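You operate a simulated robot arm through the tools that you are given. There is no shell and no other tool.

You are at the controls of a simulated two-armed robot. One attempt, no reset.

JOB
Level the dispenser by both bubbles and lock its feet again.

Only the result counts: the job must be done as asked and must still hold three seconds after the hand-in. Knocking over, shifting, dropping, spilling or breaking anything else fails it.

ROBOT AND FRAMES
Two 7-joint arms with fingered hands on one trunk that stands fixed in place. Base frame: the origin is at the foot of the trunk, x ahead of it, y to its left, z up. Readings come in mm, rad, newtons and seconds.
The left shoulder is at [23, 92, 1373], the right one opposite. With the tool pointing down near the work surface each hand reaches from about 100 to 460 mm from the base axis, measured 20 degrees to its own side. Payload 2.1 kg a hand.
Tool frame (each hand has its own): the origin (TCP) lies between the finger pads and is the grasp point; the fingertips stand 20 mm ahead of it; z points along the fingers, y is the line along which they close. The gripper opens to 68 mm; its body begins 23 mm behind the TCP. The gripper is a hand of 5 fingers: y runs from the thumb to the fingers, the wrist lies at [-10, -79, -131] in the tool frame, and closing takes about 1.5 s.
Orientation is told as [roll, pitch, yaw] about the base's x, y, z axes, in that order, counted from this pose: with the fingers straight down and the wrist toward the robot, the tool's x, y and z point along [0, 1, 0], [1, 0, 0] and [0, 0, -1] of the base frame.

CONTROLS
- The arms move only by the tool servo_tool. It takes "left_deltas", "right_deltas" or both (then of equal length, played together; a hand with none holds still); each is a list that holds one entry, the list of rows, each a list of 6 numbers: the shift along the tool's x, y, z in mm, then the turn, a rotation vector about the tool's x, y, z in rad. In form: [[[x, y, z, wx, wy, wz], ...]]. A call has 1 to 20 rows; each row is the pose to reach, as a shift and turn from the pose commanded when the call began, along the tool's axes at that moment. "left_jaw" and "right_jaw" are, for a hand that has rows, the gripper command, from -1 (shut) to 1 (fully open), values between in proportion, set as the call begins (left out, the last holds). Each row takes 0.2 s and may step no farther than 50 mm and 0.15 rad from the row before; otherwise, or with a gripper value out of range, the whole call is refused. A pose out of reach is approached as far as the arm can. The call stops where the force on the tool passes 90 N (or 10 N more than at its start, if that is more) or the arm is blocked; 0.2 s more then pass. Each finger travels about 153 mm/s and halts on what it meets, pressing with about 24 N; the grip force reading is that of the motor and also rises with nothing between the fingers. The clock runs only during rows and for 0.2 s after the last one: add rows that repeat a pose to give the fingers time. It gives the time, the measured TCP pose, the force on the tool (base axes), the opening and the grip force at its end, in the units of the frame above (readings bear some noise), with the torque about the TCP (base axes, N m) and any sound that the robot's microphone picked up.
- Cameras (640 x 400 px; columns grow to the right, rows downward): "scene" is now at [84.4, -39.5, 1511.9]; the picture's right is [-0.47, -0.88, -0.00], its down [-0.63, 0.34, -0.70] and it looks along [0.62, -0.33, -0.72] (base axes); focal length 315 px, centre (320, 200). "left" rides on the left gripper at [-54, -58, -72] in its tool frame; the picture's right is [-0.57, -0.39, 0.73], its down [0.73, -0.64, 0.23] and it looks along [0.38, 0.66, 0.65] (tool axes); focal length 226 px, centre (320, 200). "right" rides on the right gripper at [54, -58, -72] in its tool frame; the picture's right is [-0.57, 0.39, -0.73], its down [-0.73, -0.64, 0.23] and it looks along [-0.38, 0.66, 0.65] (tool axes); focal length 226 px, centre (320, 200).
- capture(camera): a new picture of that camera. The clock stands still meanwhile.
- slide_trunk(by): moves the trunk up (or, below 0, down) by that many mm; the arms and the scene camera ride with it, the base frame stays. It gives what a move gives, with no picture.
- set_fingers(index, middle, ring, little, thumb_bend, thumb_turn, hand): sets how far each is bent, from 0 (flat) to 100 (curled in); at 30 the hand is open as for a grip, at 70 the pads meet at the TCP. One left out holds its place. A second passes; each finger stops where it meets its share of the squeeze, and holds until it gets a number again. A gripper value or a shape takes the hand back. It gives what a move gives, with no picture; readings hold the bend of each and the force on index, middle, ring, little, thumb and palm. thumb_turn goes from beside the hand (0) to across from the fingers (100), as for a grip.
- hand_shape(shape, hand): the hand has 5 fingers and takes this shape, open, in about a second: jaw (thumb against the fingers, like two jaws); tri (thumb and two fingers); tip (a fingertip pinch); poke (one finger out to press); point (the index stretched); flat (the hand flat); cup (the hand cupped); fist (a fist). The gripper value then closes the fingers along that shape, each until it touches; the sizes above hold for jaw. It gives what a move gives, with no picture.
- head_to(pan, tilt): turns the head with the scene camera to pan (to the left, within 1.501 rad either way) and tilt (down, from -0.506 to 1.204), counted from straight ahead of the robot (the tilt from the chest, where the trunk bows). It gives what a move gives.
- point_at(camera, pixels): there is no depth. For up to 12 entries [column, row, z] of the newest picture of that camera ("zoom" is the newest enlarged one), the place [x, y] in the base frame at which the ray of that pixel passes the height z, good to about 2 mm. The clock stands still meanwhile.
- enlarge(camera, box): a new picture of the part [left, top, right, bottom] of that camera's present view, enlarged. The clock stands still meanwhile.
- finish_job(): hands the job in; it is judged then, once.

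Unless the task says otherwise, let go and move clear before handing in.

The tools are called after ">>>" as name(argument=value, ...) on one line, values as JSON. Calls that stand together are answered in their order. servo_tool: Moves the arms, as the interface text tells. Its arguments: {"type":"object","properties":{"left_deltas":{"type":"array"},"left_jaw":{"type":"number"},"right_deltas":{"type":"array"},"right_jaw":{"type":"number"}},"required":[]} The other tools are called the same way: slide_trunk (by) moves the trunk up or down; hand_shape (shape, hand) gives the hand a shape; set_fingers (index, middle, ring, little, thumb_bend, thumb_turn, hand) moves the fingers one by one; head_to (pan, tilt) turns the head that bears the scene camera; capture (camera) takes a picture; point_at (camera, pixels) gives the place at which the rays of pixels pass given heights; enlarge (camera, box) takes an enlarged picture of a part of a camera's view; finish_job () hands the job in.

At the start:

```text
time_s: 0.0
left_ee_pos: [262.0, 46.7, 1185.3]
left_tcp_rot: [0.235, -0.03, 0.038]
left_wrist_force: [-0.2, 0.6, -0.1]
left_moment: [0.01, -0.04, 0.04]
left_width: 67.6
left_grip_force: 0.2
left_shape: jaw
left_bend: [30.0, 30.0, 30.0, 30.0, 30.0, 98.0]
left_finger forces: [0.0, 0.0, 0.1, 0.1, 0.0, 0.0]
right_ee_pos: [209.6, -288.4, 1232.5]
right_tcp_rot: [-0.002, 0.001, 0.003]
right_wrist_force: [0.1, 0.1, -0.4]
right_moment: [-0.03, 0.02, 0.02]
right_width: 67.9
right_grip_force: 0.2
right_shape: jaw
right_bend: [30.0, 30.0, 30.0, 30.0, 30.0, 98.0]
right_finger forces: [0.0, 0.1, 0.1, 0.0, 0.0, 0.0]
trunk travel left (down, up): [-612.0, 291.0]
head pan, tilt (commanded): [-0.494, 0.798]
```

scene: 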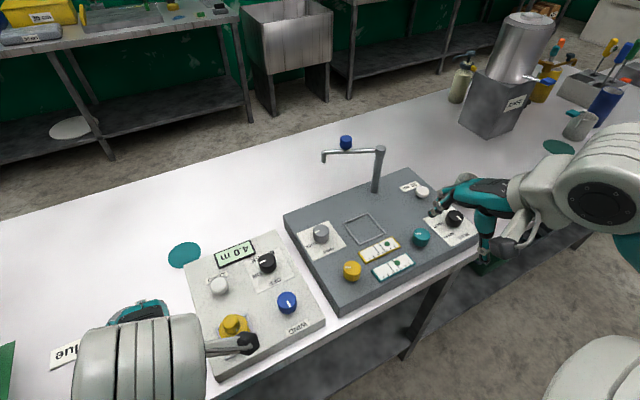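
right: 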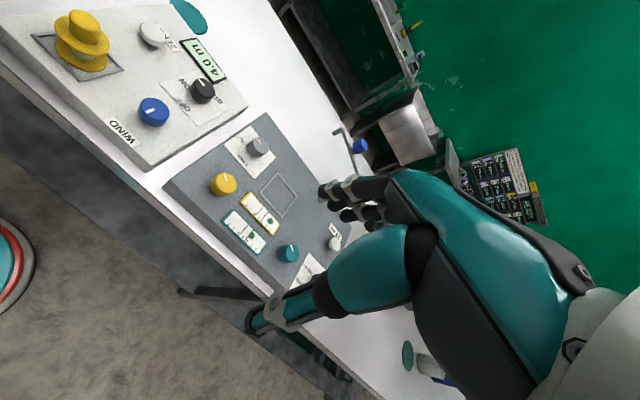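
left: 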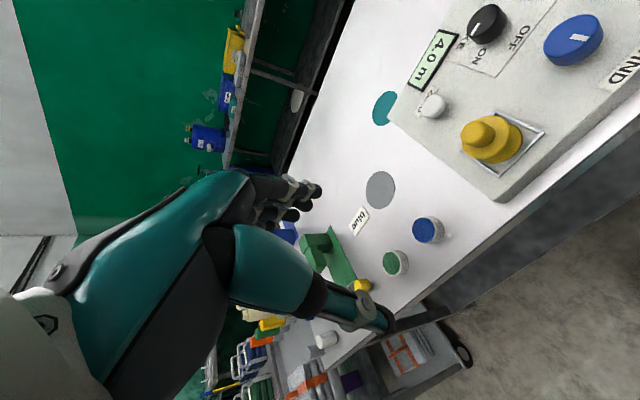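

The scene shows a grey dispenser panel with two bubble vials near (380,250) and (393,267), and knobs at (321,232), (352,270), (421,237), (454,217), (422,190). I'll enlarge those parts to read the labels.

>>> enlarge(camera="scene", box=[280, 160, 490, 310])

>>> enlarge(camera="right", box=[160, 100, 360, 300])

>>> enlarge(camera="scene", box=[170, 230, 340, 380])

```text
2.67 times, centred on (385, 235) of scene
```

zoom: 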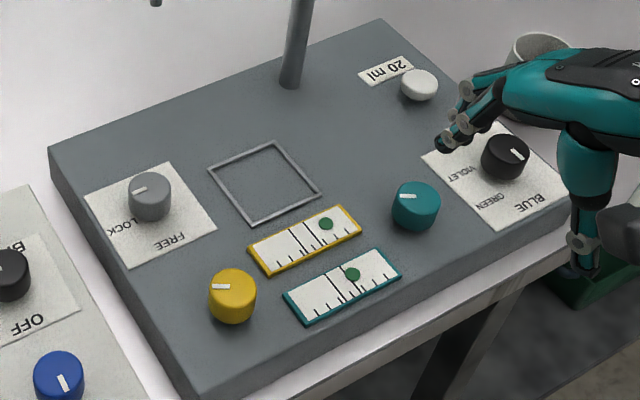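

```text
2.00 times, centred on (260, 200) of right
```

zoom: 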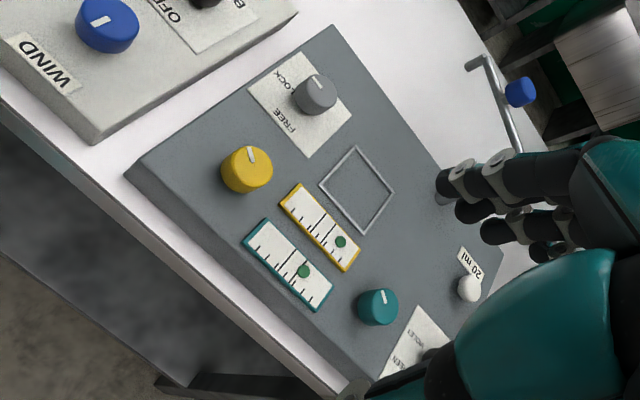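

```text
2.67 times, centred on (255, 305) of scene
```

zoom: 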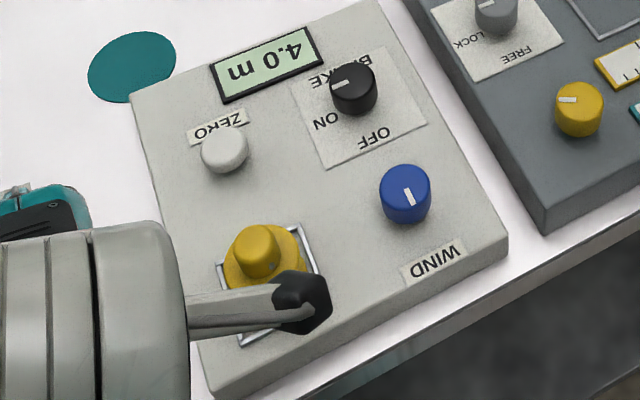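

The lock knob's mark, at (138,190) in the first enlarged view, points at LOCK. The yellow bubble sits well right of centre and the teal one slightly right. I'll triangulate the knob heights from the scene and right cameras.

>>> point_at(camera="scene", pixels=[[351.7, 265.7, 950], [351.7, 265.7, 1050], [421.3, 233.1, 950], [421.3, 233.1, 1050], [321.3, 229.4, 950], [321.3, 229.4, 1050]])

>>> point_at(camera="right", pixels=[[223.5, 180.5, 950], [223.5, 180.5, 1050], [289, 249, 950], [289, 249, 1050], [257.5, 144, 950], [257.5, 144, 1050]])

```text
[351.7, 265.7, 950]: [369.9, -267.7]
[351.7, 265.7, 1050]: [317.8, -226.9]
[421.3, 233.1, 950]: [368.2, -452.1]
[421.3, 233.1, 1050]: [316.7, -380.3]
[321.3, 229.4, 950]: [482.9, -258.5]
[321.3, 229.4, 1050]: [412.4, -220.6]
```

```text
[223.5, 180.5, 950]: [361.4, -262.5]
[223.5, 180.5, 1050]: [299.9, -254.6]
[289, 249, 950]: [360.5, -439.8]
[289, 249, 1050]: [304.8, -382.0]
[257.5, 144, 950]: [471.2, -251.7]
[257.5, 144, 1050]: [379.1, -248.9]
```

The scene and right rays put the knob tops at about z≈955: yellow near (366,-265), teal near (363,-450), lock near (480,-256). The lock knob is out of reach at this trunk height, so I'll lower the trunk, but first I'll raise and move the left arm clear.

>>> servo_tool(left_deltas=[[[30, 0, -40, 0, 0, 0], [60, 0, -80, 0, 0, 0], [90, 0, -120, 0, 0, 0], [120, 0, -160, 0, 0, 0], [130, 0, -190, 0, 0, 0], [130, 0, -190, 0, 0, 0]]])

```text
time_s: 0.5
left_ee_pos: [264.0, 118.4, 1215.9]
left_tcp_rot: [0.481, -0.046, 0.071]
left_wrist_force: [0.2, 0.5, 0.2]
left_moment: [0.01, -0.03, -0.02]
left_width: 67.6
left_grip_force: 0.0
left_shape: jaw
left_bend: [30.0, 30.0, 30.0, 30.0, 30.0, 98.0]
left_finger forces: [0.0, 0.0, 0.0, 0.0, 0.1, 0.0]
left hand out of reach, approached as far as the arm can: row 2
right_ee_pos: [209.7, -289.5, 1233.0]
right_tcp_rot: [-0.002, -0.002, 0.002]
right_wrist_force: [-0.1, -0.6, -0.2]
right_moment: [0.0, -0.01, 0.01]
right_width: 68.1
right_grip_force: 0.0
right_shape: jaw
right_bend: [30.0, 30.0, 30.0, 30.0, 30.0, 98.0]
right_finger forces: [0.0, 0.1, 0.0, 0.0, 0.1, 0.0]
trunk travel left (down, up): [-612.0, 291.0]
head pan, tilt (commanded): [-0.494, 0.798]
stopped in row 2 (left hand): the arm was blocked; the commanded pose is now the measured one
```

The left arm stopped because its wrist is too close to the shoulder, at (264,118,1216). I'll take it forward and up instead.

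>>> servo_tool(left_deltas=[[[0, 35, 0, 0, 0, 0], [0, 70, 0, 0, 0, 0], [15, 100, -30, 0, 0, 0], [35, 110, -70, 0, 0, 0], [55, 110, -105, 0, 0, 0], [75, 110, -140, 0, 0, 0], [75, 110, -140, 0, 0, 0]]])

```text
time_s: 2.1
left_ee_pos: [376.3, 132.9, 1373.5]
left_tcp_rot: [0.478, -0.042, 0.07]
left_wrist_force: [0.4, 0.0, -0.6]
left_moment: [-0.07, 0.02, -0.05]
left_width: 67.7
left_grip_force: 0.1
left_shape: jaw
left_bend: [30.0, 30.0, 30.0, 30.0, 30.0, 98.0]
left_finger forces: [0.0, 0.0, 0.1, 0.1, 0.0, 0.1]
left hand out of reach, approached as far as the arm can: row 6, 7
right_ee_pos: [210.6, -289.3, 1232.5]
right_tcp_rot: [-0.002, 0.0, 0.003]
right_wrist_force: [-0.7, 0.1, -0.8]
right_moment: [0.0, 0.01, 0.0]
right_width: 67.5
right_grip_force: 0.1
right_shape: jaw
right_bend: [30.0, 30.0, 30.0, 30.0, 30.0, 98.0]
right_finger forces: [0.1, 0.0, 0.0, 0.1, 0.0, 0.0]
trunk travel left (down, up): [-612.0, 291.0]
head pan, tilt (commanded): [-0.494, 0.798]
```

The left arm is now high at (376,133,1373). I'll check the scene before sliding the trunk.

>>> capture(camera="scene")

>>> capture(camera="left")

```text
taken
```

scene: 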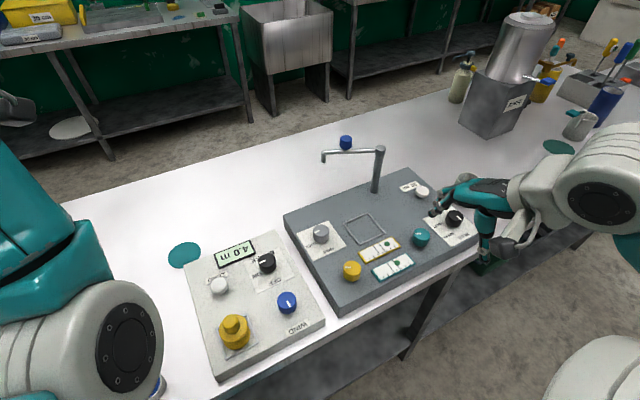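

```text
taken
```

left: 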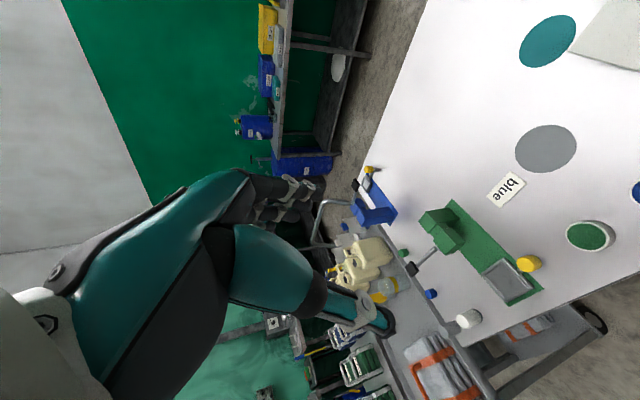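

The dispenser is fully in view: front-left corner near (337,312), front-right near (478,250), back-left (284,212), back-right (407,169). I'll locate those corners along with the table edge.

>>> point_at(camera="scene", pixels=[[337, 311, 935], [480, 246, 935], [284, 212, 935], [407, 169, 935], [377, 190, 935], [379, 150, 1020], [324, 160, 1020], [346, 142, 1020], [300, 350, 915], [454, 216, 955], [422, 191, 950], [212, 378, 935]])

>>> enlarge(camera="scene", box=[280, 130, 440, 230])

>>> enlarge(camera="scene", box=[290, 210, 370, 260])

>>> enlarge(camera="scene", box=[330, 220, 442, 290])

```text
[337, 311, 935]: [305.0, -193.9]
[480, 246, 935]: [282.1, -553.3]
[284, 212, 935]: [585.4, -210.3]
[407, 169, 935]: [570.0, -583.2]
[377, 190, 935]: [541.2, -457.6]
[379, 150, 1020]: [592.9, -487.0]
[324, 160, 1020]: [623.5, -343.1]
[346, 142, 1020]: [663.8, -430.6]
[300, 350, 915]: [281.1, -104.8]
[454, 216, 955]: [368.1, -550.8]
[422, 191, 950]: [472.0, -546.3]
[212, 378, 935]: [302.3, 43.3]
```

```text
4.00 times, centred on (360, 180) of scene
```

zoom: 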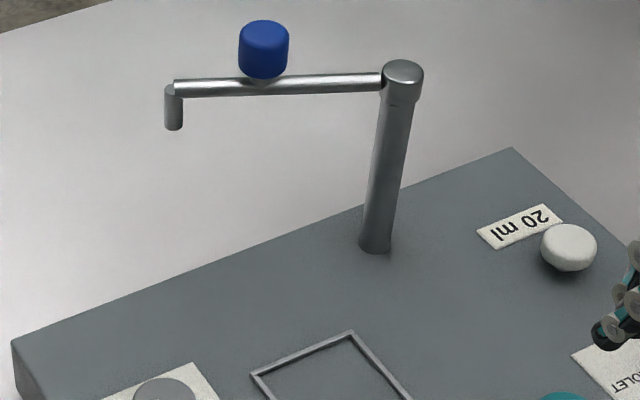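

```text
8.00 times, centred on (330, 235) of scene
```

zoom: 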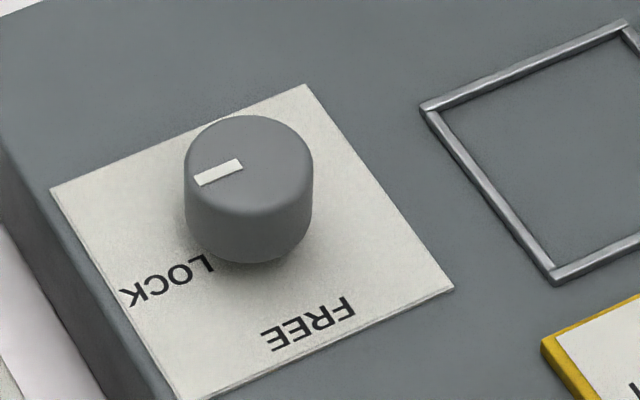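

```text
5.71 times, centred on (386, 255) of scene
```

zoom: 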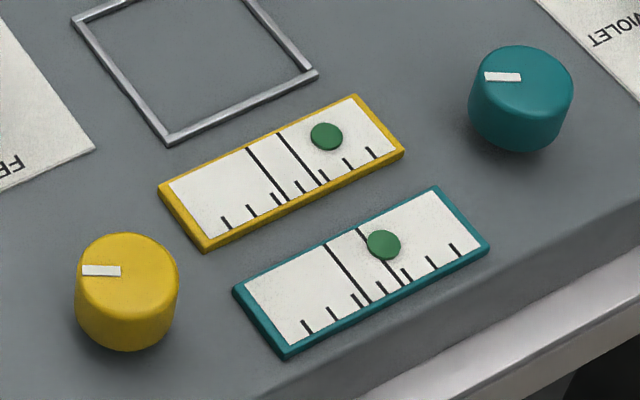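

Knobs are about 38 mm across and 20 mm tall, and the panel spans x≈300–580 and y≈-200 to -570. Nothing lies below either hand for 200 mm, so I'll lower the trunk.

>>> slide_trunk(by=-200)

```text
time_s: 4.2
left_ee_pos: [386.4, 132.8, 1158.4]
left_tcp_rot: [0.483, 0.002, 0.069]
left_wrist_force: [-0.4, -0.4, 0.4]
left_moment: [0.0, 0.01, -0.02]
left_width: 67.7
left_grip_force: 0.0
left_shape: jaw
left_bend: [30.0, 30.0, 30.0, 30.0, 30.0, 98.0]
left_finger forces: [0.0, 0.1, 0.0, 0.0, 0.1, 0.1]
right_ee_pos: [210.3, -290.0, 1032.4]
right_tcp_rot: [-0.001, 0.003, 0.003]
right_wrist_force: [0.4, 1.5, -0.4]
right_moment: [0.0, -0.01, 0.01]
right_width: 67.7
right_grip_force: 0.0
right_shape: jaw
right_bend: [30.0, 30.0, 30.0, 30.0, 30.0, 98.0]
right_finger forces: [0.0, 0.1, 0.0, 0.0, 0.0, 0.0]
trunk travel left (down, up): [-412.0, 491.0]
head pan, tilt (commanded): [-0.494, 0.798]
```

The trunk is down 200 mm with no contact. I'll take new views to triangulate against the earlier ones.

>>> capture(camera="scene")

>>> capture(camera="right")

```text
taken
```

scene: 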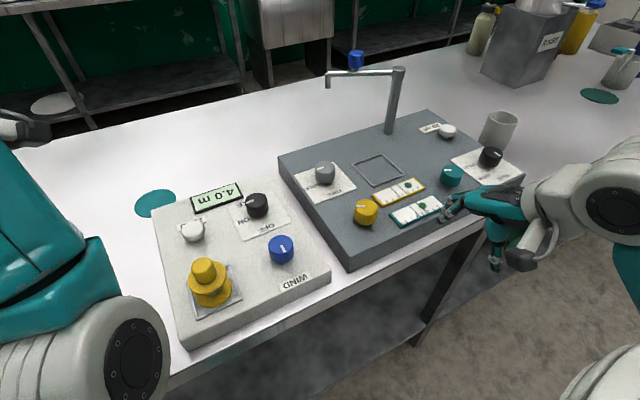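

```text
taken
```

right: 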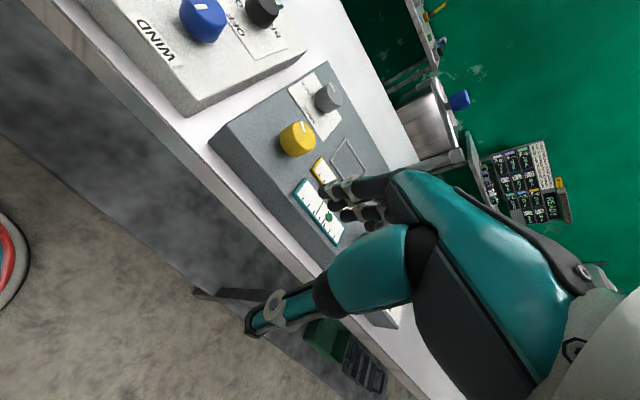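

The panel sits toward the right of the scene image. I'll turn the head to centre it for better measurement.

>>> head_to(pan=-0.6, tilt=0.85)

>>> capture(camera="scene")

>>> enlarge(camera="scene", box=[230, 120, 390, 220])

```text
time_s: 4.9
left_ee_pos: [386.7, 132.9, 1157.2]
left_tcp_rot: [0.484, 0.002, 0.069]
left_wrist_force: [-0.4, 0.4, 0.1]
left_moment: [0.03, -0.03, 0.01]
left_width: 67.9
left_grip_force: 0.0
left_shape: jaw
left_bend: [30.0, 30.0, 30.0, 30.0, 30.0, 98.0]
left_finger forces: [0.0, 0.1, 0.1, 0.0, 0.0, 0.0]
right_ee_pos: [210.9, -290.7, 1032.0]
right_tcp_rot: [0.001, 0.0, 0.001]
right_wrist_force: [0.8, 0.3, -0.4]
right_moment: [-0.01, 0.0, -0.01]
right_width: 68.0
right_grip_force: 0.1
right_shape: jaw
right_bend: [30.0, 30.0, 30.0, 30.0, 30.0, 98.0]
right_finger forces: [0.1, 0.0, 0.0, 0.0, 0.1, 0.0]
trunk travel left (down, up): [-412.0, 491.0]
head pan, tilt (commanded): [-0.6, 0.85]
```

```text
taken
```

scene: 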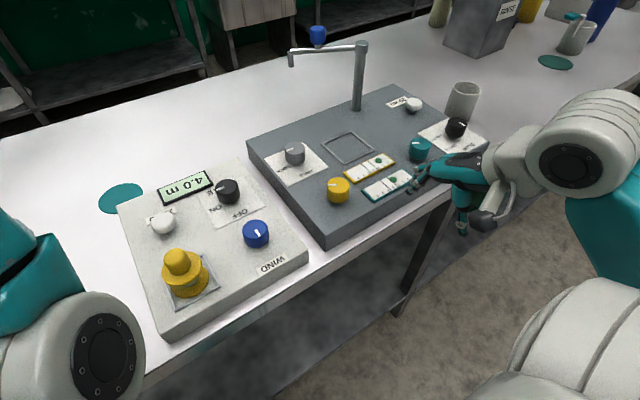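

```text
4.00 times, centred on (310, 170) of scene
```

zoom: 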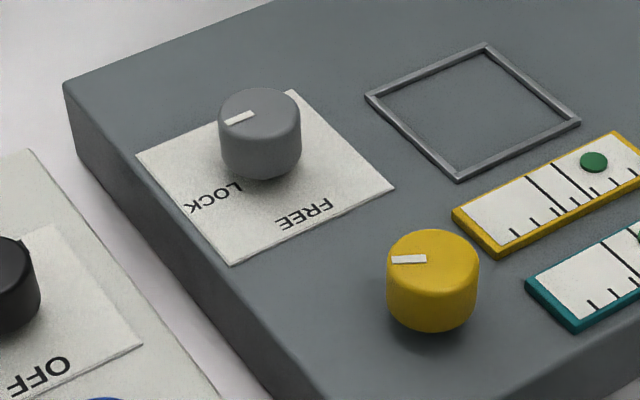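

I'll compare the rays through the yellow top centre at zoom (433,255) and the lock top centre at (259,112) with the first view.

>>> point_at(camera="zoom", pixels=[[433, 255, 950], [433, 255, 960], [433, 255, 970], [259, 112, 950], [259, 112, 960], [259, 112, 970], [455, 215, 940], [500, 258, 940], [525, 285, 940], [575, 330, 940], [470, 180, 940], [630, 260, 940]])

```text
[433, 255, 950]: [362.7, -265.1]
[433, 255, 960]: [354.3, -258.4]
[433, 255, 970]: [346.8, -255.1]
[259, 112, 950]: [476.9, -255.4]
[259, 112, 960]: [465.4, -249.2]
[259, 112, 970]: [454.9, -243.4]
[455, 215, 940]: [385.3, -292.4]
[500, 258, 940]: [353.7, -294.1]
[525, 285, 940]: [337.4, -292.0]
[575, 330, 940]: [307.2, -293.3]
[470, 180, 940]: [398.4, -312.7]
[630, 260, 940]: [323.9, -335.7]
```

The vertical baseline is short and noisy, giving knob tops around z≈942–950. I'll return the head to the original pan and tilt, so the only change from the first view is the known 200 mm, and triangulate from sharp corners.

>>> head_to(pan=-0.494, tilt=0.798)

>>> enlarge(camera="scene", box=[285, 150, 365, 200])

>>> enlarge(camera="scene", box=[345, 150, 457, 220])

```text
time_s: 5.6
left_ee_pos: [386.7, 132.2, 1158.0]
left_tcp_rot: [0.484, 0.001, 0.069]
left_wrist_force: [0.2, -0.9, 0.4]
left_moment: [0.04, 0.0, 0.0]
left_width: 67.7
left_grip_force: 0.0
left_shape: jaw
left_bend: [30.0, 30.0, 30.0, 30.0, 30.0, 98.0]
left_finger forces: [0.1, 0.0, 0.1, 0.0, 0.0, 0.0]
right_ee_pos: [210.7, -290.6, 1033.1]
right_tcp_rot: [0.0, 0.001, 0.003]
right_wrist_force: [1.2, 0.7, -1.0]
right_moment: [0.0, 0.03, -0.01]
right_width: 67.7
right_grip_force: 0.1
right_shape: jaw
right_bend: [30.0, 30.0, 30.0, 30.0, 30.0, 98.0]
right_finger forces: [0.0, 0.0, 0.1, 0.0, 0.1, 0.0]
trunk travel left (down, up): [-412.0, 491.0]
head pan, tilt (commanded): [-0.494, 0.798]
```

```text
8.00 times, centred on (325, 175) of scene
```

zoom: 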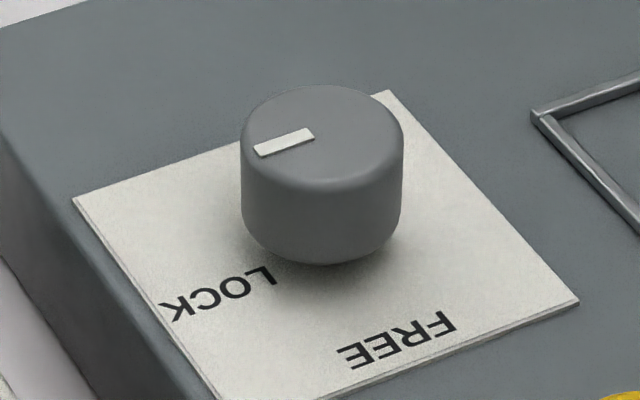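

```text
5.71 times, centred on (401, 185) of scene
```

zoom: 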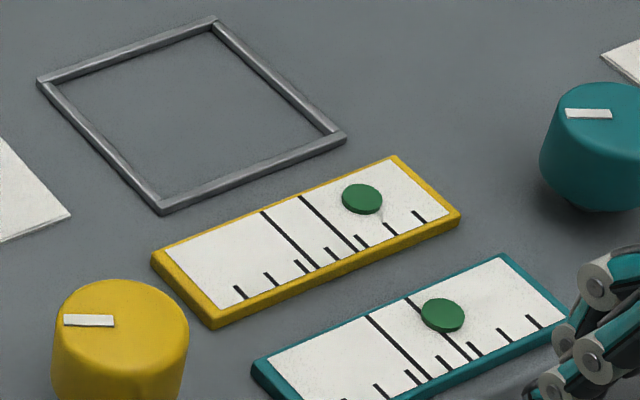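

My two-view computation matches in y but leaves a ~15 mm offset in x, so the camera moved slightly in x with the slide. I'll query the camera's own geometry to settle it.

>>> capture(camera="scene")

>>> point_at(camera="scene", pixels=[[294.1, 175, 908.4], [333.75, 161.4, 908.4], [357.25, 187.9, 908.4], [294.1, 175, 708.4], [333.75, 161.4, 708.4], [357.25, 187.9, 708.4], [320, 200, 1200], [320, 200, 1000], [320, 200, 800], [320, 200, 400]])

```text
taken
```

scene: 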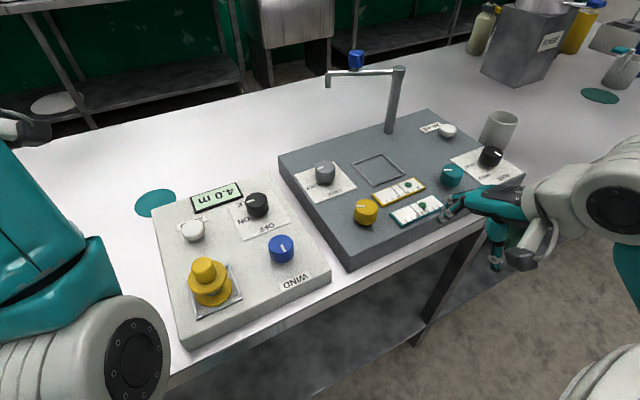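

```text
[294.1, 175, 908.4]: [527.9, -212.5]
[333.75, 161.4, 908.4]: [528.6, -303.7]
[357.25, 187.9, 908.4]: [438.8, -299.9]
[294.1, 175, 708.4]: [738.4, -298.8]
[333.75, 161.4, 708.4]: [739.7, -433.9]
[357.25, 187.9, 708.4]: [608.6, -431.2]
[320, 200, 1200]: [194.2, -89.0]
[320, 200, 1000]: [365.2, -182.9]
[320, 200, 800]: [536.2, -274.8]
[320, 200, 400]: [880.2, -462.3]
```

Plate height comes out near z≈907 and the camera now sits near (98,-38). I'll refine the camera position with several rays just below it.

>>> point_at(camera="scene", pixels=[[320, 200, 1305], [300, 190, 1305], [340, 190, 1305], [360, 200, 1305], [294, 175, 1305], [334, 161, 1305], [357, 188, 1305], [320, 200, 1295], [300, 200, 1295], [350, 200, 1295], [320, 180, 1295], [320, 220, 1295]])

```text
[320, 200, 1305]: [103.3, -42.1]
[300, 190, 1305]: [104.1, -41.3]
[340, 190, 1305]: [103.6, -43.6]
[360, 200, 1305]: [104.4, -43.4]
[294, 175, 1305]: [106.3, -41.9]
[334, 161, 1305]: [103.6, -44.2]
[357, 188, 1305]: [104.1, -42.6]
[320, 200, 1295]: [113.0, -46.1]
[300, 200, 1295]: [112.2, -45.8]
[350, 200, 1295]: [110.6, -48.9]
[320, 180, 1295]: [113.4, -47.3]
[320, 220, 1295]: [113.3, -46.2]
```

Triangulation now agrees across views:
- **Panel:** top at z≈904.
- **Knob tops:** z≈941.
- **Yellow knob:** (368,-269).
- **Lock knob:** (485.5,-259), with LOCK toward +y and FREE toward -x, so 90° counterclockwise.
- **Teal knob:** (366,-454).

I'll raise the right hand, then lower the trunk a bit more for reach.

>>> servo_tool(right_deltas=[[[0, 20, -40, 0, 0, 0], [0, 40, -80, 0, 0, 0], [0, 60, -110, 0, 0, 0], [0, 60, -110, 0, 0, 0]]])

>>> slide_trunk(by=-80)

```text
time_s: 6.6
left_ee_pos: [386.2, 133.7, 1157.9]
left_tcp_rot: [0.484, 0.002, 0.071]
left_wrist_force: [-0.1, -0.2, -0.6]
left_moment: [0.01, 0.02, 0.02]
left_width: 67.8
left_grip_force: 0.0
left_shape: jaw
left_bend: [30.0, 30.0, 30.0, 30.0, 30.0, 98.0]
left_finger forces: [0.0, 0.0, 0.0, 0.0, 0.0, 0.0]
right_ee_pos: [268.6, -293.6, 1142.2]
right_tcp_rot: [0.0, 0.003, 0.001]
right_wrist_force: [-0.1, 0.9, -0.5]
right_moment: [0.02, -0.01, 0.01]
right_width: 67.5
right_grip_force: 0.0
right_shape: jaw
right_bend: [30.0, 30.0, 30.0, 30.0, 30.0, 98.0]
right_finger forces: [0.0, 0.0, 0.1, 0.0, 0.0, 0.0]
trunk travel left (down, up): [-412.0, 491.0]
head pan, tilt (commanded): [-0.494, 0.798]
```

```text
time_s: 7.8
left_ee_pos: [394.3, 133.0, 1067.8]
left_tcp_rot: [0.487, 0.025, 0.071]
left_wrist_force: [0.6, 0.3, 0.3]
left_moment: [0.03, 0.0, 0.03]
left_width: 68.0
left_grip_force: 0.2
left_shape: jaw
left_bend: [30.0, 30.0, 30.0, 30.0, 30.0, 98.0]
left_finger forces: [0.0, 0.0, 0.0, 0.0, 0.1, 0.0]
right_ee_pos: [271.7, -290.9, 1062.6]
right_tcp_rot: [0.0, 0.003, 0.001]
right_wrist_force: [-0.1, -0.6, 0.0]
right_moment: [-0.01, 0.01, -0.01]
right_width: 67.9
right_grip_force: 0.0
right_shape: jaw
right_bend: [30.0, 30.0, 30.0, 30.0, 30.0, 98.0]
right_finger forces: [0.1, 0.1, 0.0, 0.1, 0.0, 0.0]
trunk travel left (down, up): [-332.0, 571.0]
head pan, tilt (commanded): [-0.494, 0.798]
```

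The right hand is at (271.7,-290.9,1062.6) and clear. I'll move it above the lock knob at z≈1020 and yaw it about -65°, so the whole 90° counterclockwise turn fits within reach.

>>> servo_tool(right_deltas=[[[4, 26.7, 5, 0, 0, 0.14], [8, 53.4, 10, 0, 0, 0.28], [12, 80.1, 15, 0, 0, 0.42], [16, 106.8, 20, 0, 0, 0.56], [20, 133.5, 25, 0, 0, 0.7], [24, 160.2, 30, 0, 0, 0.84], [28, 187, 36, 0, 0, 0.98], [31.9, 213.8, 42, 0, 0, 1.12], [31.9, 213.8, 42, 0, 0, 1.12]]], right_jaw=1)

>>> capture(camera="right")

>>> capture(camera="scene")

```text
time_s: 9.8
left_ee_pos: [392.2, 133.4, 1067.4]
left_tcp_rot: [0.485, 0.024, 0.07]
left_wrist_force: [1.0, -0.2, -0.2]
left_moment: [0.01, 0.0, 0.02]
left_width: 67.7
left_grip_force: 0.1
left_shape: jaw
left_bend: [30.0, 30.0, 30.0, 30.0, 30.0, 98.0]
left_finger forces: [0.0, 0.0, 0.0, 0.1, 0.0, 0.0]
right_ee_pos: [468.6, -261.8, 1020.4]
right_tcp_rot: [-0.001, -0.001, -1.119]
right_wrist_force: [0.3, -0.3, 0.0]
right_moment: [0.01, 0.0, -0.03]
right_width: 67.7
right_grip_force: 0.1
right_shape: jaw
right_bend: [30.0, 30.0, 30.0, 30.0, 30.0, 98.0]
right_finger forces: [0.0, 0.0, 0.0, 0.1, 0.0, 0.0]
right hand out of reach, approached as far as the arm can: row 8, 9
trunk travel left (down, up): [-332.0, 571.0]
head pan, tilt (commanded): [-0.494, 0.798]
```

```text
taken
```

right: 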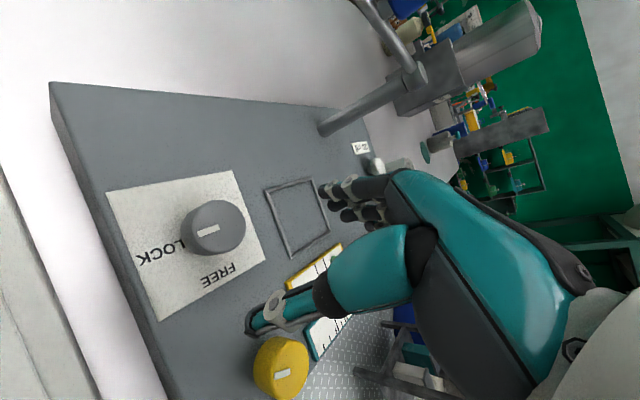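

```text
taken
```

scene: 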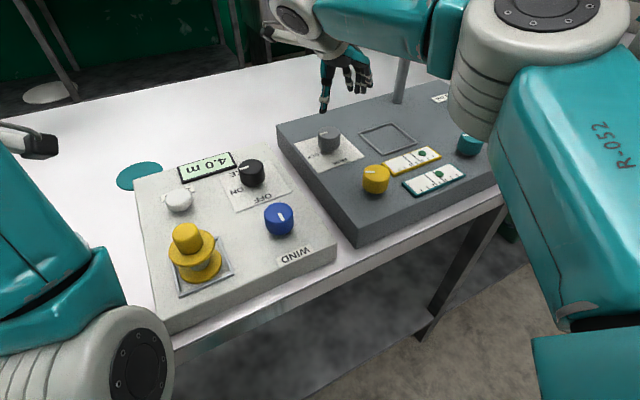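

The arm ran out of reach at (468.6,-261.8) at this yaw, so arm length is about 420 mm and the best yaw for the lock knob is around -30°. I'll check the knob position from the hand camera, with the knob top near (213,226).

>>> enlarge(camera="right", box=[90, 150, 290, 350])

>>> point_at(camera="right", pixels=[[210, 224, 941], [108, 193, 905], [234, 170, 905], [266, 260, 905], [160, 320, 905], [281, 366, 941]])

```text
2.00 times, centred on (190, 250) of right
```

zoom: 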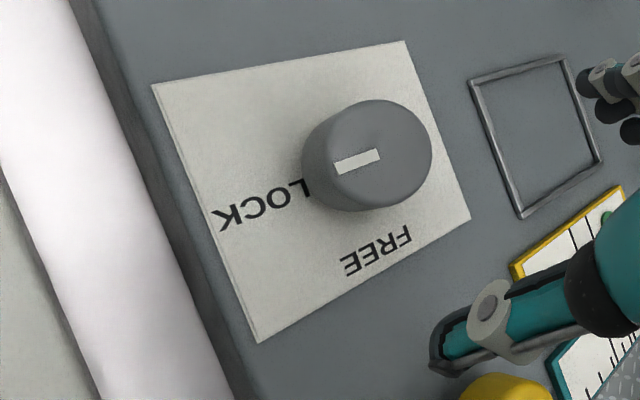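

```text
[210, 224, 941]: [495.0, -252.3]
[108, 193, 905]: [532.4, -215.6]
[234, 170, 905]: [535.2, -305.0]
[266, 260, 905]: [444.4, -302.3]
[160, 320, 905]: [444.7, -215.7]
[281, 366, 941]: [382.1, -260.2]
```

The hand camera puts the plate centre at about (489,-260), so the lock knob is near (488,-260). I'll come back to yaw about -50° with a 10° forward finger tilt, which pulls the wrist closer and gains reach.

>>> servo_tool(right_deltas=[[[0, 0, 0, -0.085, 0.01, -0.12], [0, 0, 0, -0.17, 0.021, -0.247], [0, 0, 0, -0.17, 0.021, -0.247]]])

```text
refused: row 2 steps farther than a row can; nothing moved
```

>>> servo_tool(right_deltas=[[[0, 0, 0, -0.06, 0.007, -0.085], [0, 0, 0, -0.12, 0.014, -0.17], [0, 0, 0, -0.17, 0.021, -0.247], [0, 0, 0, -0.17, 0.021, -0.247]]])

```text
time_s: 10.8
left_ee_pos: [392.3, 132.6, 1067.5]
left_tcp_rot: [0.485, 0.024, 0.07]
left_wrist_force: [-0.2, 0.1, -0.1]
left_moment: [-0.02, 0.0, 0.02]
left_width: 67.8
left_grip_force: 0.0
left_shape: jaw
left_bend: [30.0, 30.0, 30.0, 30.0, 30.0, 98.0]
left_finger forces: [0.0, 0.1, 0.1, 0.0, 0.0, 0.0]
right_ee_pos: [468.8, -262.7, 1020.7]
right_tcp_rot: [-0.002, -0.17, -0.869]
right_wrist_force: [0.0, -0.6, -0.3]
right_moment: [0.03, -0.01, -0.01]
right_width: 68.0
right_grip_force: 0.0
right_shape: jaw
right_bend: [30.0, 30.0, 30.0, 30.0, 30.0, 98.0]
right_finger forces: [0.1, 0.0, 0.0, 0.0, 0.0, 0.0]
trunk travel left (down, up): [-332.0, 571.0]
head pan, tilt (commanded): [-0.494, 0.798]
```

The tilt is achieved with the hand at (468.8,-262.7,1020.7). I'll shift horizontally over the knob and look.

>>> servo_tool(right_deltas=[[[8, 5, 0.9, 0, 0, 0], [16.4, 10.2, 1.7, 0, 0, 0], [16.4, 6.9, 21.4, 0, 0, 0], [16.4, 3.5, 41.1, 0, 0, 0], [16.4, 3.5, 41.1, 0, 0, 0]]])

>>> capture(camera="right")

>>> capture(camera="scene")

```text
time_s: 11.9
left_ee_pos: [393.4, 132.7, 1066.9]
left_tcp_rot: [0.487, 0.025, 0.069]
left_wrist_force: [-0.1, -0.2, -0.1]
left_moment: [0.0, 0.0, 0.01]
left_width: 67.9
left_grip_force: 0.0
left_shape: jaw
left_bend: [30.0, 30.0, 30.0, 30.0, 30.0, 98.0]
left_finger forces: [0.0, 0.1, 0.0, 0.0, 0.0, 0.0]
right_ee_pos: [487.8, -260.0, 980.1]
right_tcp_rot: [-0.002, -0.169, -0.87]
right_wrist_force: [0.2, -0.1, 0.6]
right_moment: [-0.04, 0.04, -0.04]
right_width: 67.9
right_grip_force: 0.1
right_shape: jaw
right_bend: [30.0, 30.0, 30.0, 30.0, 30.0, 98.0]
right_finger forces: [0.0, 0.0, 0.1, 0.0, 0.0, 0.1]
trunk travel left (down, up): [-332.0, 571.0]
head pan, tilt (commanded): [-0.494, 0.798]
```

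```text
taken
```

right: 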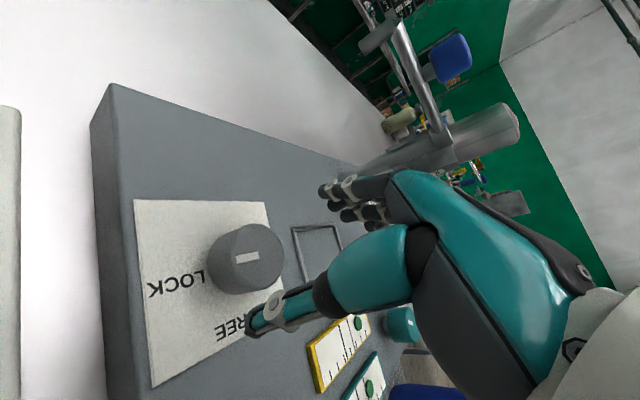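

```text
taken
```

scene: 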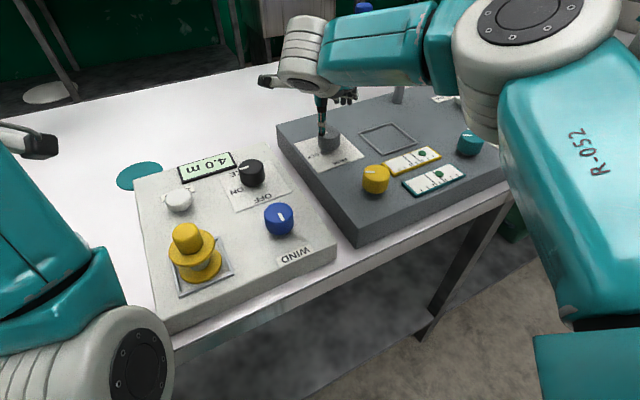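

The hand is at (487.8,-260,980). I predict the knob top centre at about (267,257) in the hand view if it is aligned, so I'll enlarge to compare.

>>> enlarge(camera="right", box=[190, 170, 350, 330])

>>> enlarge(camera="scene", box=[270, 80, 382, 180])

```text
2.50 times, centred on (270, 250) of right
```

zoom: 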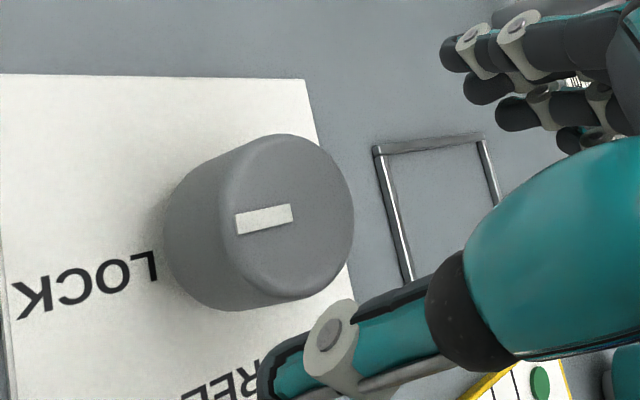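

```text
4.00 times, centred on (326, 130) of scene
```

zoom: 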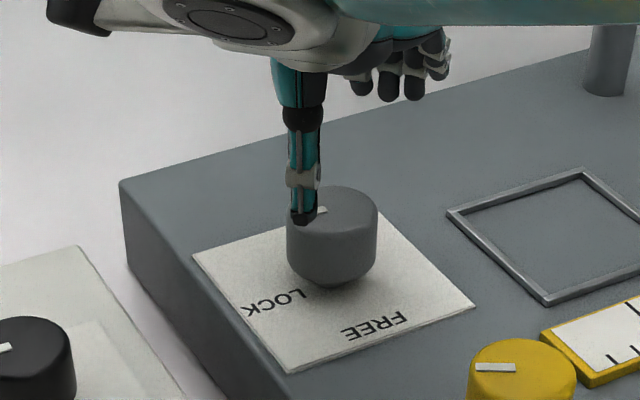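

The knob's mark ends near zoom (291,212), so its top centre is about (262,254) in the hand view, close to the predicted (267,257). I'll confirm with a ray.

>>> point_at(camera="zoom", pixels=[[325, 220, 941], [200, 250, 941]])

>>> point_at(camera="right", pixels=[[262, 254, 941], [258, 253, 941], [135, 200, 905], [265, 202, 905], [152, 387, 905]])

```text
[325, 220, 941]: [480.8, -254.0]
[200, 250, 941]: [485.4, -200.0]
```

```text
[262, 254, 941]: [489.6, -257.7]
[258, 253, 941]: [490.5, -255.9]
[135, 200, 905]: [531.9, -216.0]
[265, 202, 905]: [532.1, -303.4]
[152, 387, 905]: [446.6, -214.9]
```

The plate centre from this view is (489.3,-259.5), so the hand is within 2 mm. Because of the tilt the thumb side hangs lower, so I'll descend to TCP z≈938, which puts the thumb tip at about 912.

>>> servo_tool(right_deltas=[[[0.9, -2.3, 14, 0, 0, 0], [1.8, -4.6, 28, 0, 0, 0], [1.8, -6.9, 41.4, 0, 0, 0], [1.8, -6.9, 41.4, 0, 0, 0]]])

>>> enlarge(camera="right", box=[190, 150, 390, 350])

>>> enlarge(camera="scene", box=[270, 80, 382, 180])

```text
time_s: 12.9
left_ee_pos: [393.4, 133.3, 1067.4]
left_tcp_rot: [0.486, 0.026, 0.071]
left_wrist_force: [-0.2, 0.0, 0.0]
left_moment: [-0.03, 0.03, -0.02]
left_width: 67.8
left_grip_force: 0.1
left_shape: jaw
left_bend: [30.0, 30.0, 30.0, 30.0, 30.0, 98.0]
left_finger forces: [0.0, 0.0, 0.1, 0.0, 0.1, 0.0]
right_ee_pos: [478.3, -263.7, 941.7]
right_tcp_rot: [-0.001, -0.17, -0.869]
right_wrist_force: [0.8, 0.6, -0.1]
right_moment: [0.02, 0.03, 0.01]
right_width: 67.9
right_grip_force: 0.0
right_shape: jaw
right_bend: [30.0, 30.0, 30.0, 30.0, 30.0, 98.0]
right_finger forces: [0.0, 0.0, 0.0, 0.0, 0.0, 0.0]
right hand out of reach, approached as far as the arm can: row 2, 3, 4
trunk travel left (down, up): [-332.0, 571.0]
head pan, tilt (commanded): [-0.494, 0.798]
```

```text
2.00 times, centred on (290, 250) of right
```

zoom: 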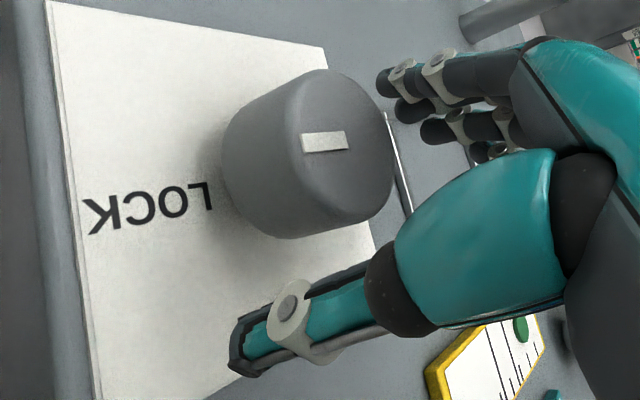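

```text
4.00 times, centred on (326, 130) of scene
```

zoom: 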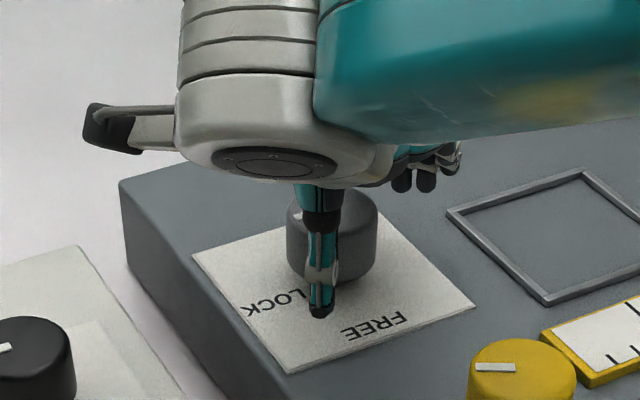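

The arm fell short at (478.3,-263.7,941.7), which suggests the shoulder is effectively higher than I assumed, so a lower trunk should extend the reach. I'll raise both hands first, then slide down 100.

>>> servo_tool(right_deltas=[[[0, 4.7, -27, 0, 0, 0], [0, 9.3, -54, 0, 0, 0], [0, 14, -81, 0, 0, 0], [0, 18.6, -108, 0, 0, 0], [0, 18.6, -108, 0, 0, 0]]], left_deltas=[[[11.7, 0, -22, 0, 0, 0], [23.4, 0, -44, 0, 0, 0], [35, 0, -66, 0, 0, 0], [46.8, 0, -88, 0, 0, 0], [46.8, 0, -88, 0, 0, 0]]])

>>> slide_trunk(by=-100)

```text
time_s: 14.2
left_ee_pos: [409.2, 141.1, 1168.4]
left_tcp_rot: [0.486, 0.024, 0.069]
left_wrist_force: [0.8, -0.6, 0.5]
left_moment: [0.01, 0.01, 0.04]
left_width: 67.6
left_grip_force: 0.0
left_shape: jaw
left_bend: [30.0, 30.0, 30.0, 30.0, 30.0, 98.0]
left_finger forces: [0.0, 0.0, 0.0, 0.0, 0.0, 0.0]
left hand out of reach, approached as far as the arm can: row 1, 2, 3, 4, 5
right_ee_pos: [479.3, -261.5, 1050.3]
right_tcp_rot: [-0.002, -0.17, -0.869]
right_wrist_force: [0.1, 0.2, 0.2]
right_moment: [0.0, 0.01, 0.03]
right_width: 67.7
right_grip_force: 0.0
right_shape: jaw
right_bend: [30.0, 30.0, 30.0, 30.0, 30.0, 98.0]
right_finger forces: [0.0, 0.0, 0.0, 0.0, 0.0, 0.0]
trunk travel left (down, up): [-332.0, 571.0]
head pan, tilt (commanded): [-0.494, 0.798]
```

```text
time_s: 15.5
left_ee_pos: [423.5, 140.7, 1049.2]
left_tcp_rot: [0.488, 0.068, 0.071]
left_wrist_force: [0.3, -0.3, -0.6]
left_moment: [0.0, -0.03, -0.01]
left_width: 67.7
left_grip_force: 0.0
left_shape: jaw
left_bend: [30.0, 30.0, 30.0, 30.0, 30.0, 98.0]
left_finger forces: [0.0, 0.0, 0.0, 0.0, 0.1, 0.0]
right_ee_pos: [479.8, -262.7, 950.8]
right_tcp_rot: [-0.002, -0.169, -0.869]
right_wrist_force: [0.3, 0.2, 0.0]
right_moment: [0.02, -0.01, 0.01]
right_width: 67.6
right_grip_force: 0.0
right_shape: jaw
right_bend: [30.0, 30.0, 30.0, 30.0, 30.0, 98.0]
right_finger forces: [0.0, 0.0, 0.0, 0.0, 0.0, 0.1]
trunk travel left (down, up): [-232.0, 671.0]
head pan, tilt (commanded): [-0.494, 0.798]
```

With the trunk down, the right hand is at (479.8,-262.7,950.8), still clear of the knob. I'll shift to the knob axis (489.5,-259) and settle at z≈938.

>>> servo_tool(right_deltas=[[[9.8, 3.4, 0.6, 0, 0, 0], [9.8, 1.2, 13.2, 0, 0, 0], [9.8, 1.2, 13.2, 0, 0, 0]]])

>>> enlarge(camera="right", box=[190, 150, 390, 350])

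>>> capture(camera="scene")

```text
time_s: 16.3
left_ee_pos: [423.7, 140.5, 1050.4]
left_tcp_rot: [0.489, 0.067, 0.07]
left_wrist_force: [0.4, 0.5, 0.8]
left_moment: [0.02, 0.0, 0.02]
left_width: 67.7
left_grip_force: 0.1
left_shape: jaw
left_bend: [30.0, 30.0, 30.0, 30.0, 30.0, 98.0]
left_finger forces: [0.0, 0.1, 0.1, 0.0, 0.0, 0.1]
right_ee_pos: [489.7, -256.9, 937.5]
right_tcp_rot: [-0.002, -0.168, -0.869]
right_wrist_force: [-1.3, -0.5, 0.5]
right_moment: [-0.01, -0.02, 0.02]
right_width: 67.5
right_grip_force: 0.1
right_shape: jaw
right_bend: [30.0, 30.0, 30.0, 30.0, 30.0, 98.0]
right_finger forces: [0.0, 0.1, 0.0, 0.1, 0.0, 0.1]
trunk travel left (down, up): [-232.0, 671.0]
head pan, tilt (commanded): [-0.494, 0.798]
```

```text
2.00 times, centred on (290, 250) of right
```

zoom: 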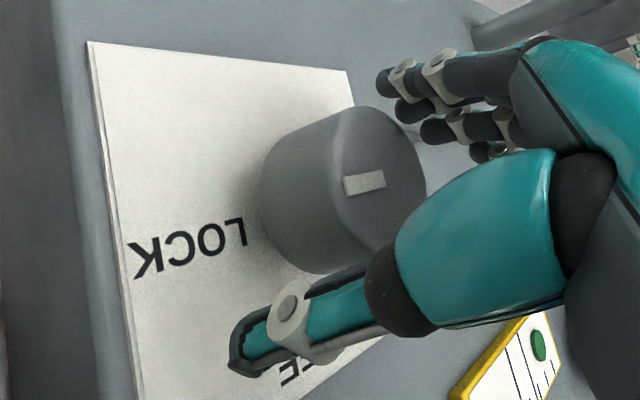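

```text
taken
```

scene: 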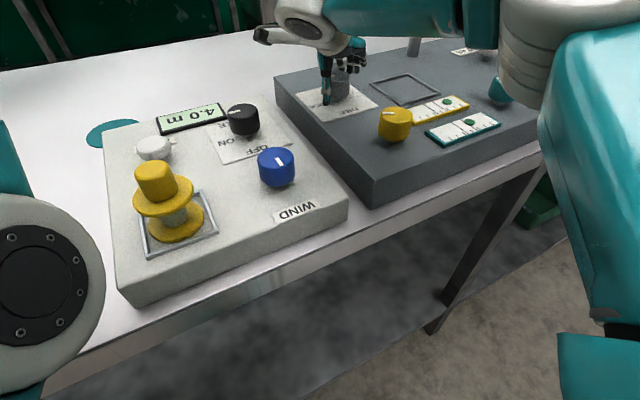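

The hand reached (489.7,-256.9,937.5) with the knob between thumb and fingers. I'll close on it.

>>> servo_tool(right_deltas=[[[0, 0, 0, 0, 0, 0], [0, 0, 0, 0, 0, 0], [0, 0, 0, 0, 0, 0], [0, 0, 0, 0, 0, 0], [0, 0, 0, 0, 0, 0], [0, 0, 0, 0, 0, 0], [0, 0, 0, 0, 0, 0], [0, 0, 0, 0, 0, 0]]], right_jaw=-1)

>>> enlarge(camera="right", box=[190, 150, 390, 350])

>>> enlarge(camera="scene", box=[280, 30, 408, 130])

```text
time_s: 18.1
left_ee_pos: [422.8, 141.8, 1049.6]
left_tcp_rot: [0.489, 0.068, 0.069]
left_wrist_force: [-1.1, 0.1, 1.3]
left_moment: [-0.01, 0.01, -0.01]
left_width: 67.8
left_grip_force: 0.0
left_shape: jaw
left_bend: [30.0, 30.0, 30.0, 30.0, 30.0, 98.0]
left_finger forces: [0.1, 0.0, 0.0, 0.0, 0.0, 0.1]
right_ee_pos: [488.1, -257.1, 937.8]
right_tcp_rot: [-0.002, -0.168, -0.867]
right_wrist_force: [-3.2, 2.7, -2.5]
right_moment: [0.1, 0.13, 0.0]
right_width: 30.6
right_grip_force: 23.8
right_shape: jaw
right_bend: [74.0, 48.0, 54.0, 51.0, 72.0, 100.0]
right_finger forces: [11.7, 6.4, 0.3, 0.0, 22.3, 0.0]
trunk travel left (down, up): [-232.0, 671.0]
head pan, tilt (commanded): [-0.494, 0.798]
```

```text
2.00 times, centred on (290, 250) of right
```

zoom: 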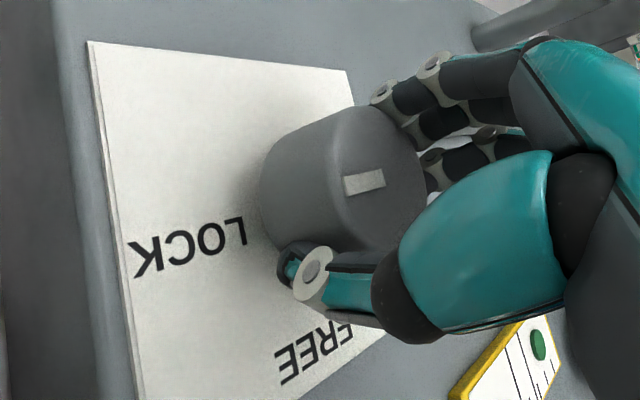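

```text
4.00 times, centred on (344, 80) of scene
```

zoom: 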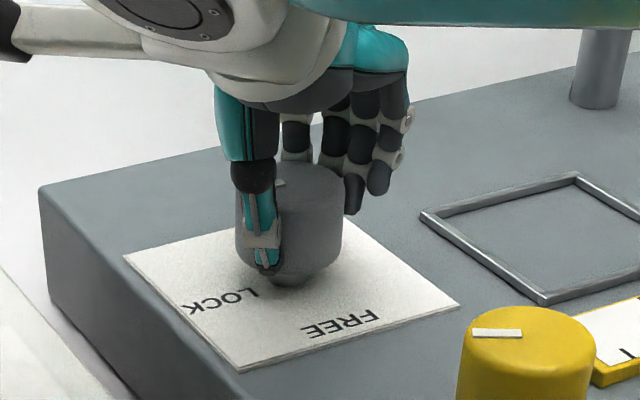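

The grip is good, with thumb 22 N, index 12 N and middle 6 N. I'll start turning counterclockwise about the vertical in a small test step and watch the torque.

>>> servo_tool(right_deltas=[[[0, 0, 0, 0, 0.0169, -0.0986], [0, 0, 0, 0, 0.0338, -0.1971], [0, 0, 0, 0, 0.0507, -0.2957], [0, 0, 0, 0, 0.0507, -0.2957]]])

>>> enlarge(camera="right", box=[190, 150, 390, 350])

>>> enlarge(camera="scene", box=[280, 30, 408, 130])

```text
time_s: 19.1
left_ee_pos: [422.2, 141.9, 1050.3]
left_tcp_rot: [0.489, 0.069, 0.07]
left_wrist_force: [0.0, 1.2, -0.5]
left_moment: [0.02, -0.02, -0.05]
left_width: 67.8
left_grip_force: 0.0
left_shape: jaw
left_bend: [30.0, 30.0, 30.0, 30.0, 30.0, 98.0]
left_finger forces: [0.0, 0.1, 0.1, 0.1, 0.1, 0.1]
right_ee_pos: [489.4, -258.0, 938.9]
right_tcp_rot: [-0.001, -0.169, -0.569]
right_wrist_force: [-7.5, 2.8, -4.1]
right_moment: [0.09, 0.19, -0.01]
right_width: 30.3
right_grip_force: 24.4
right_shape: jaw
right_bend: [74.0, 49.0, 54.0, 51.0, 71.0, 100.0]
right_finger forces: [11.2, 6.2, 0.3, 0.0, 25.7, 0.1]
trunk travel left (down, up): [-232.0, 671.0]
head pan, tilt (commanded): [-0.494, 0.798]
```

```text
2.00 times, centred on (290, 250) of right
```

zoom: 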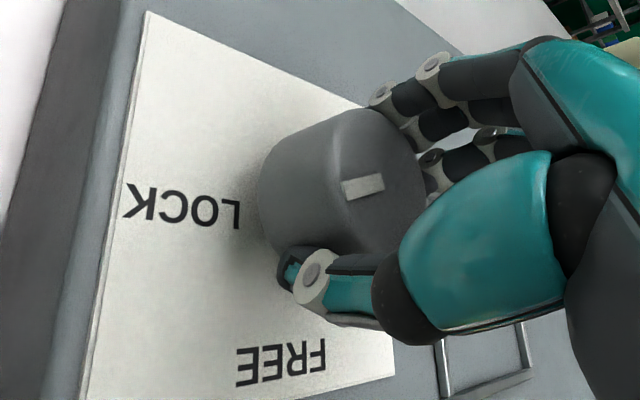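

```text
4.00 times, centred on (344, 80) of scene
```

zoom: 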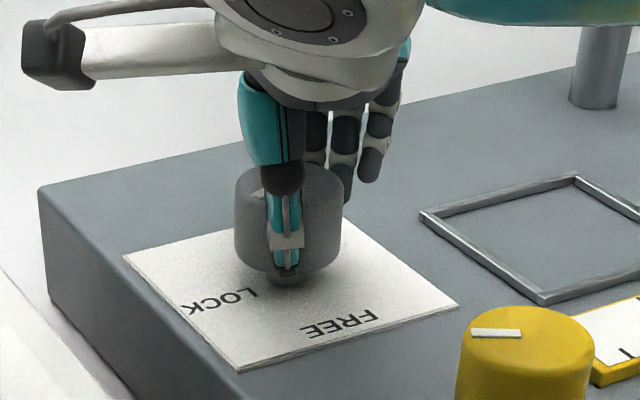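

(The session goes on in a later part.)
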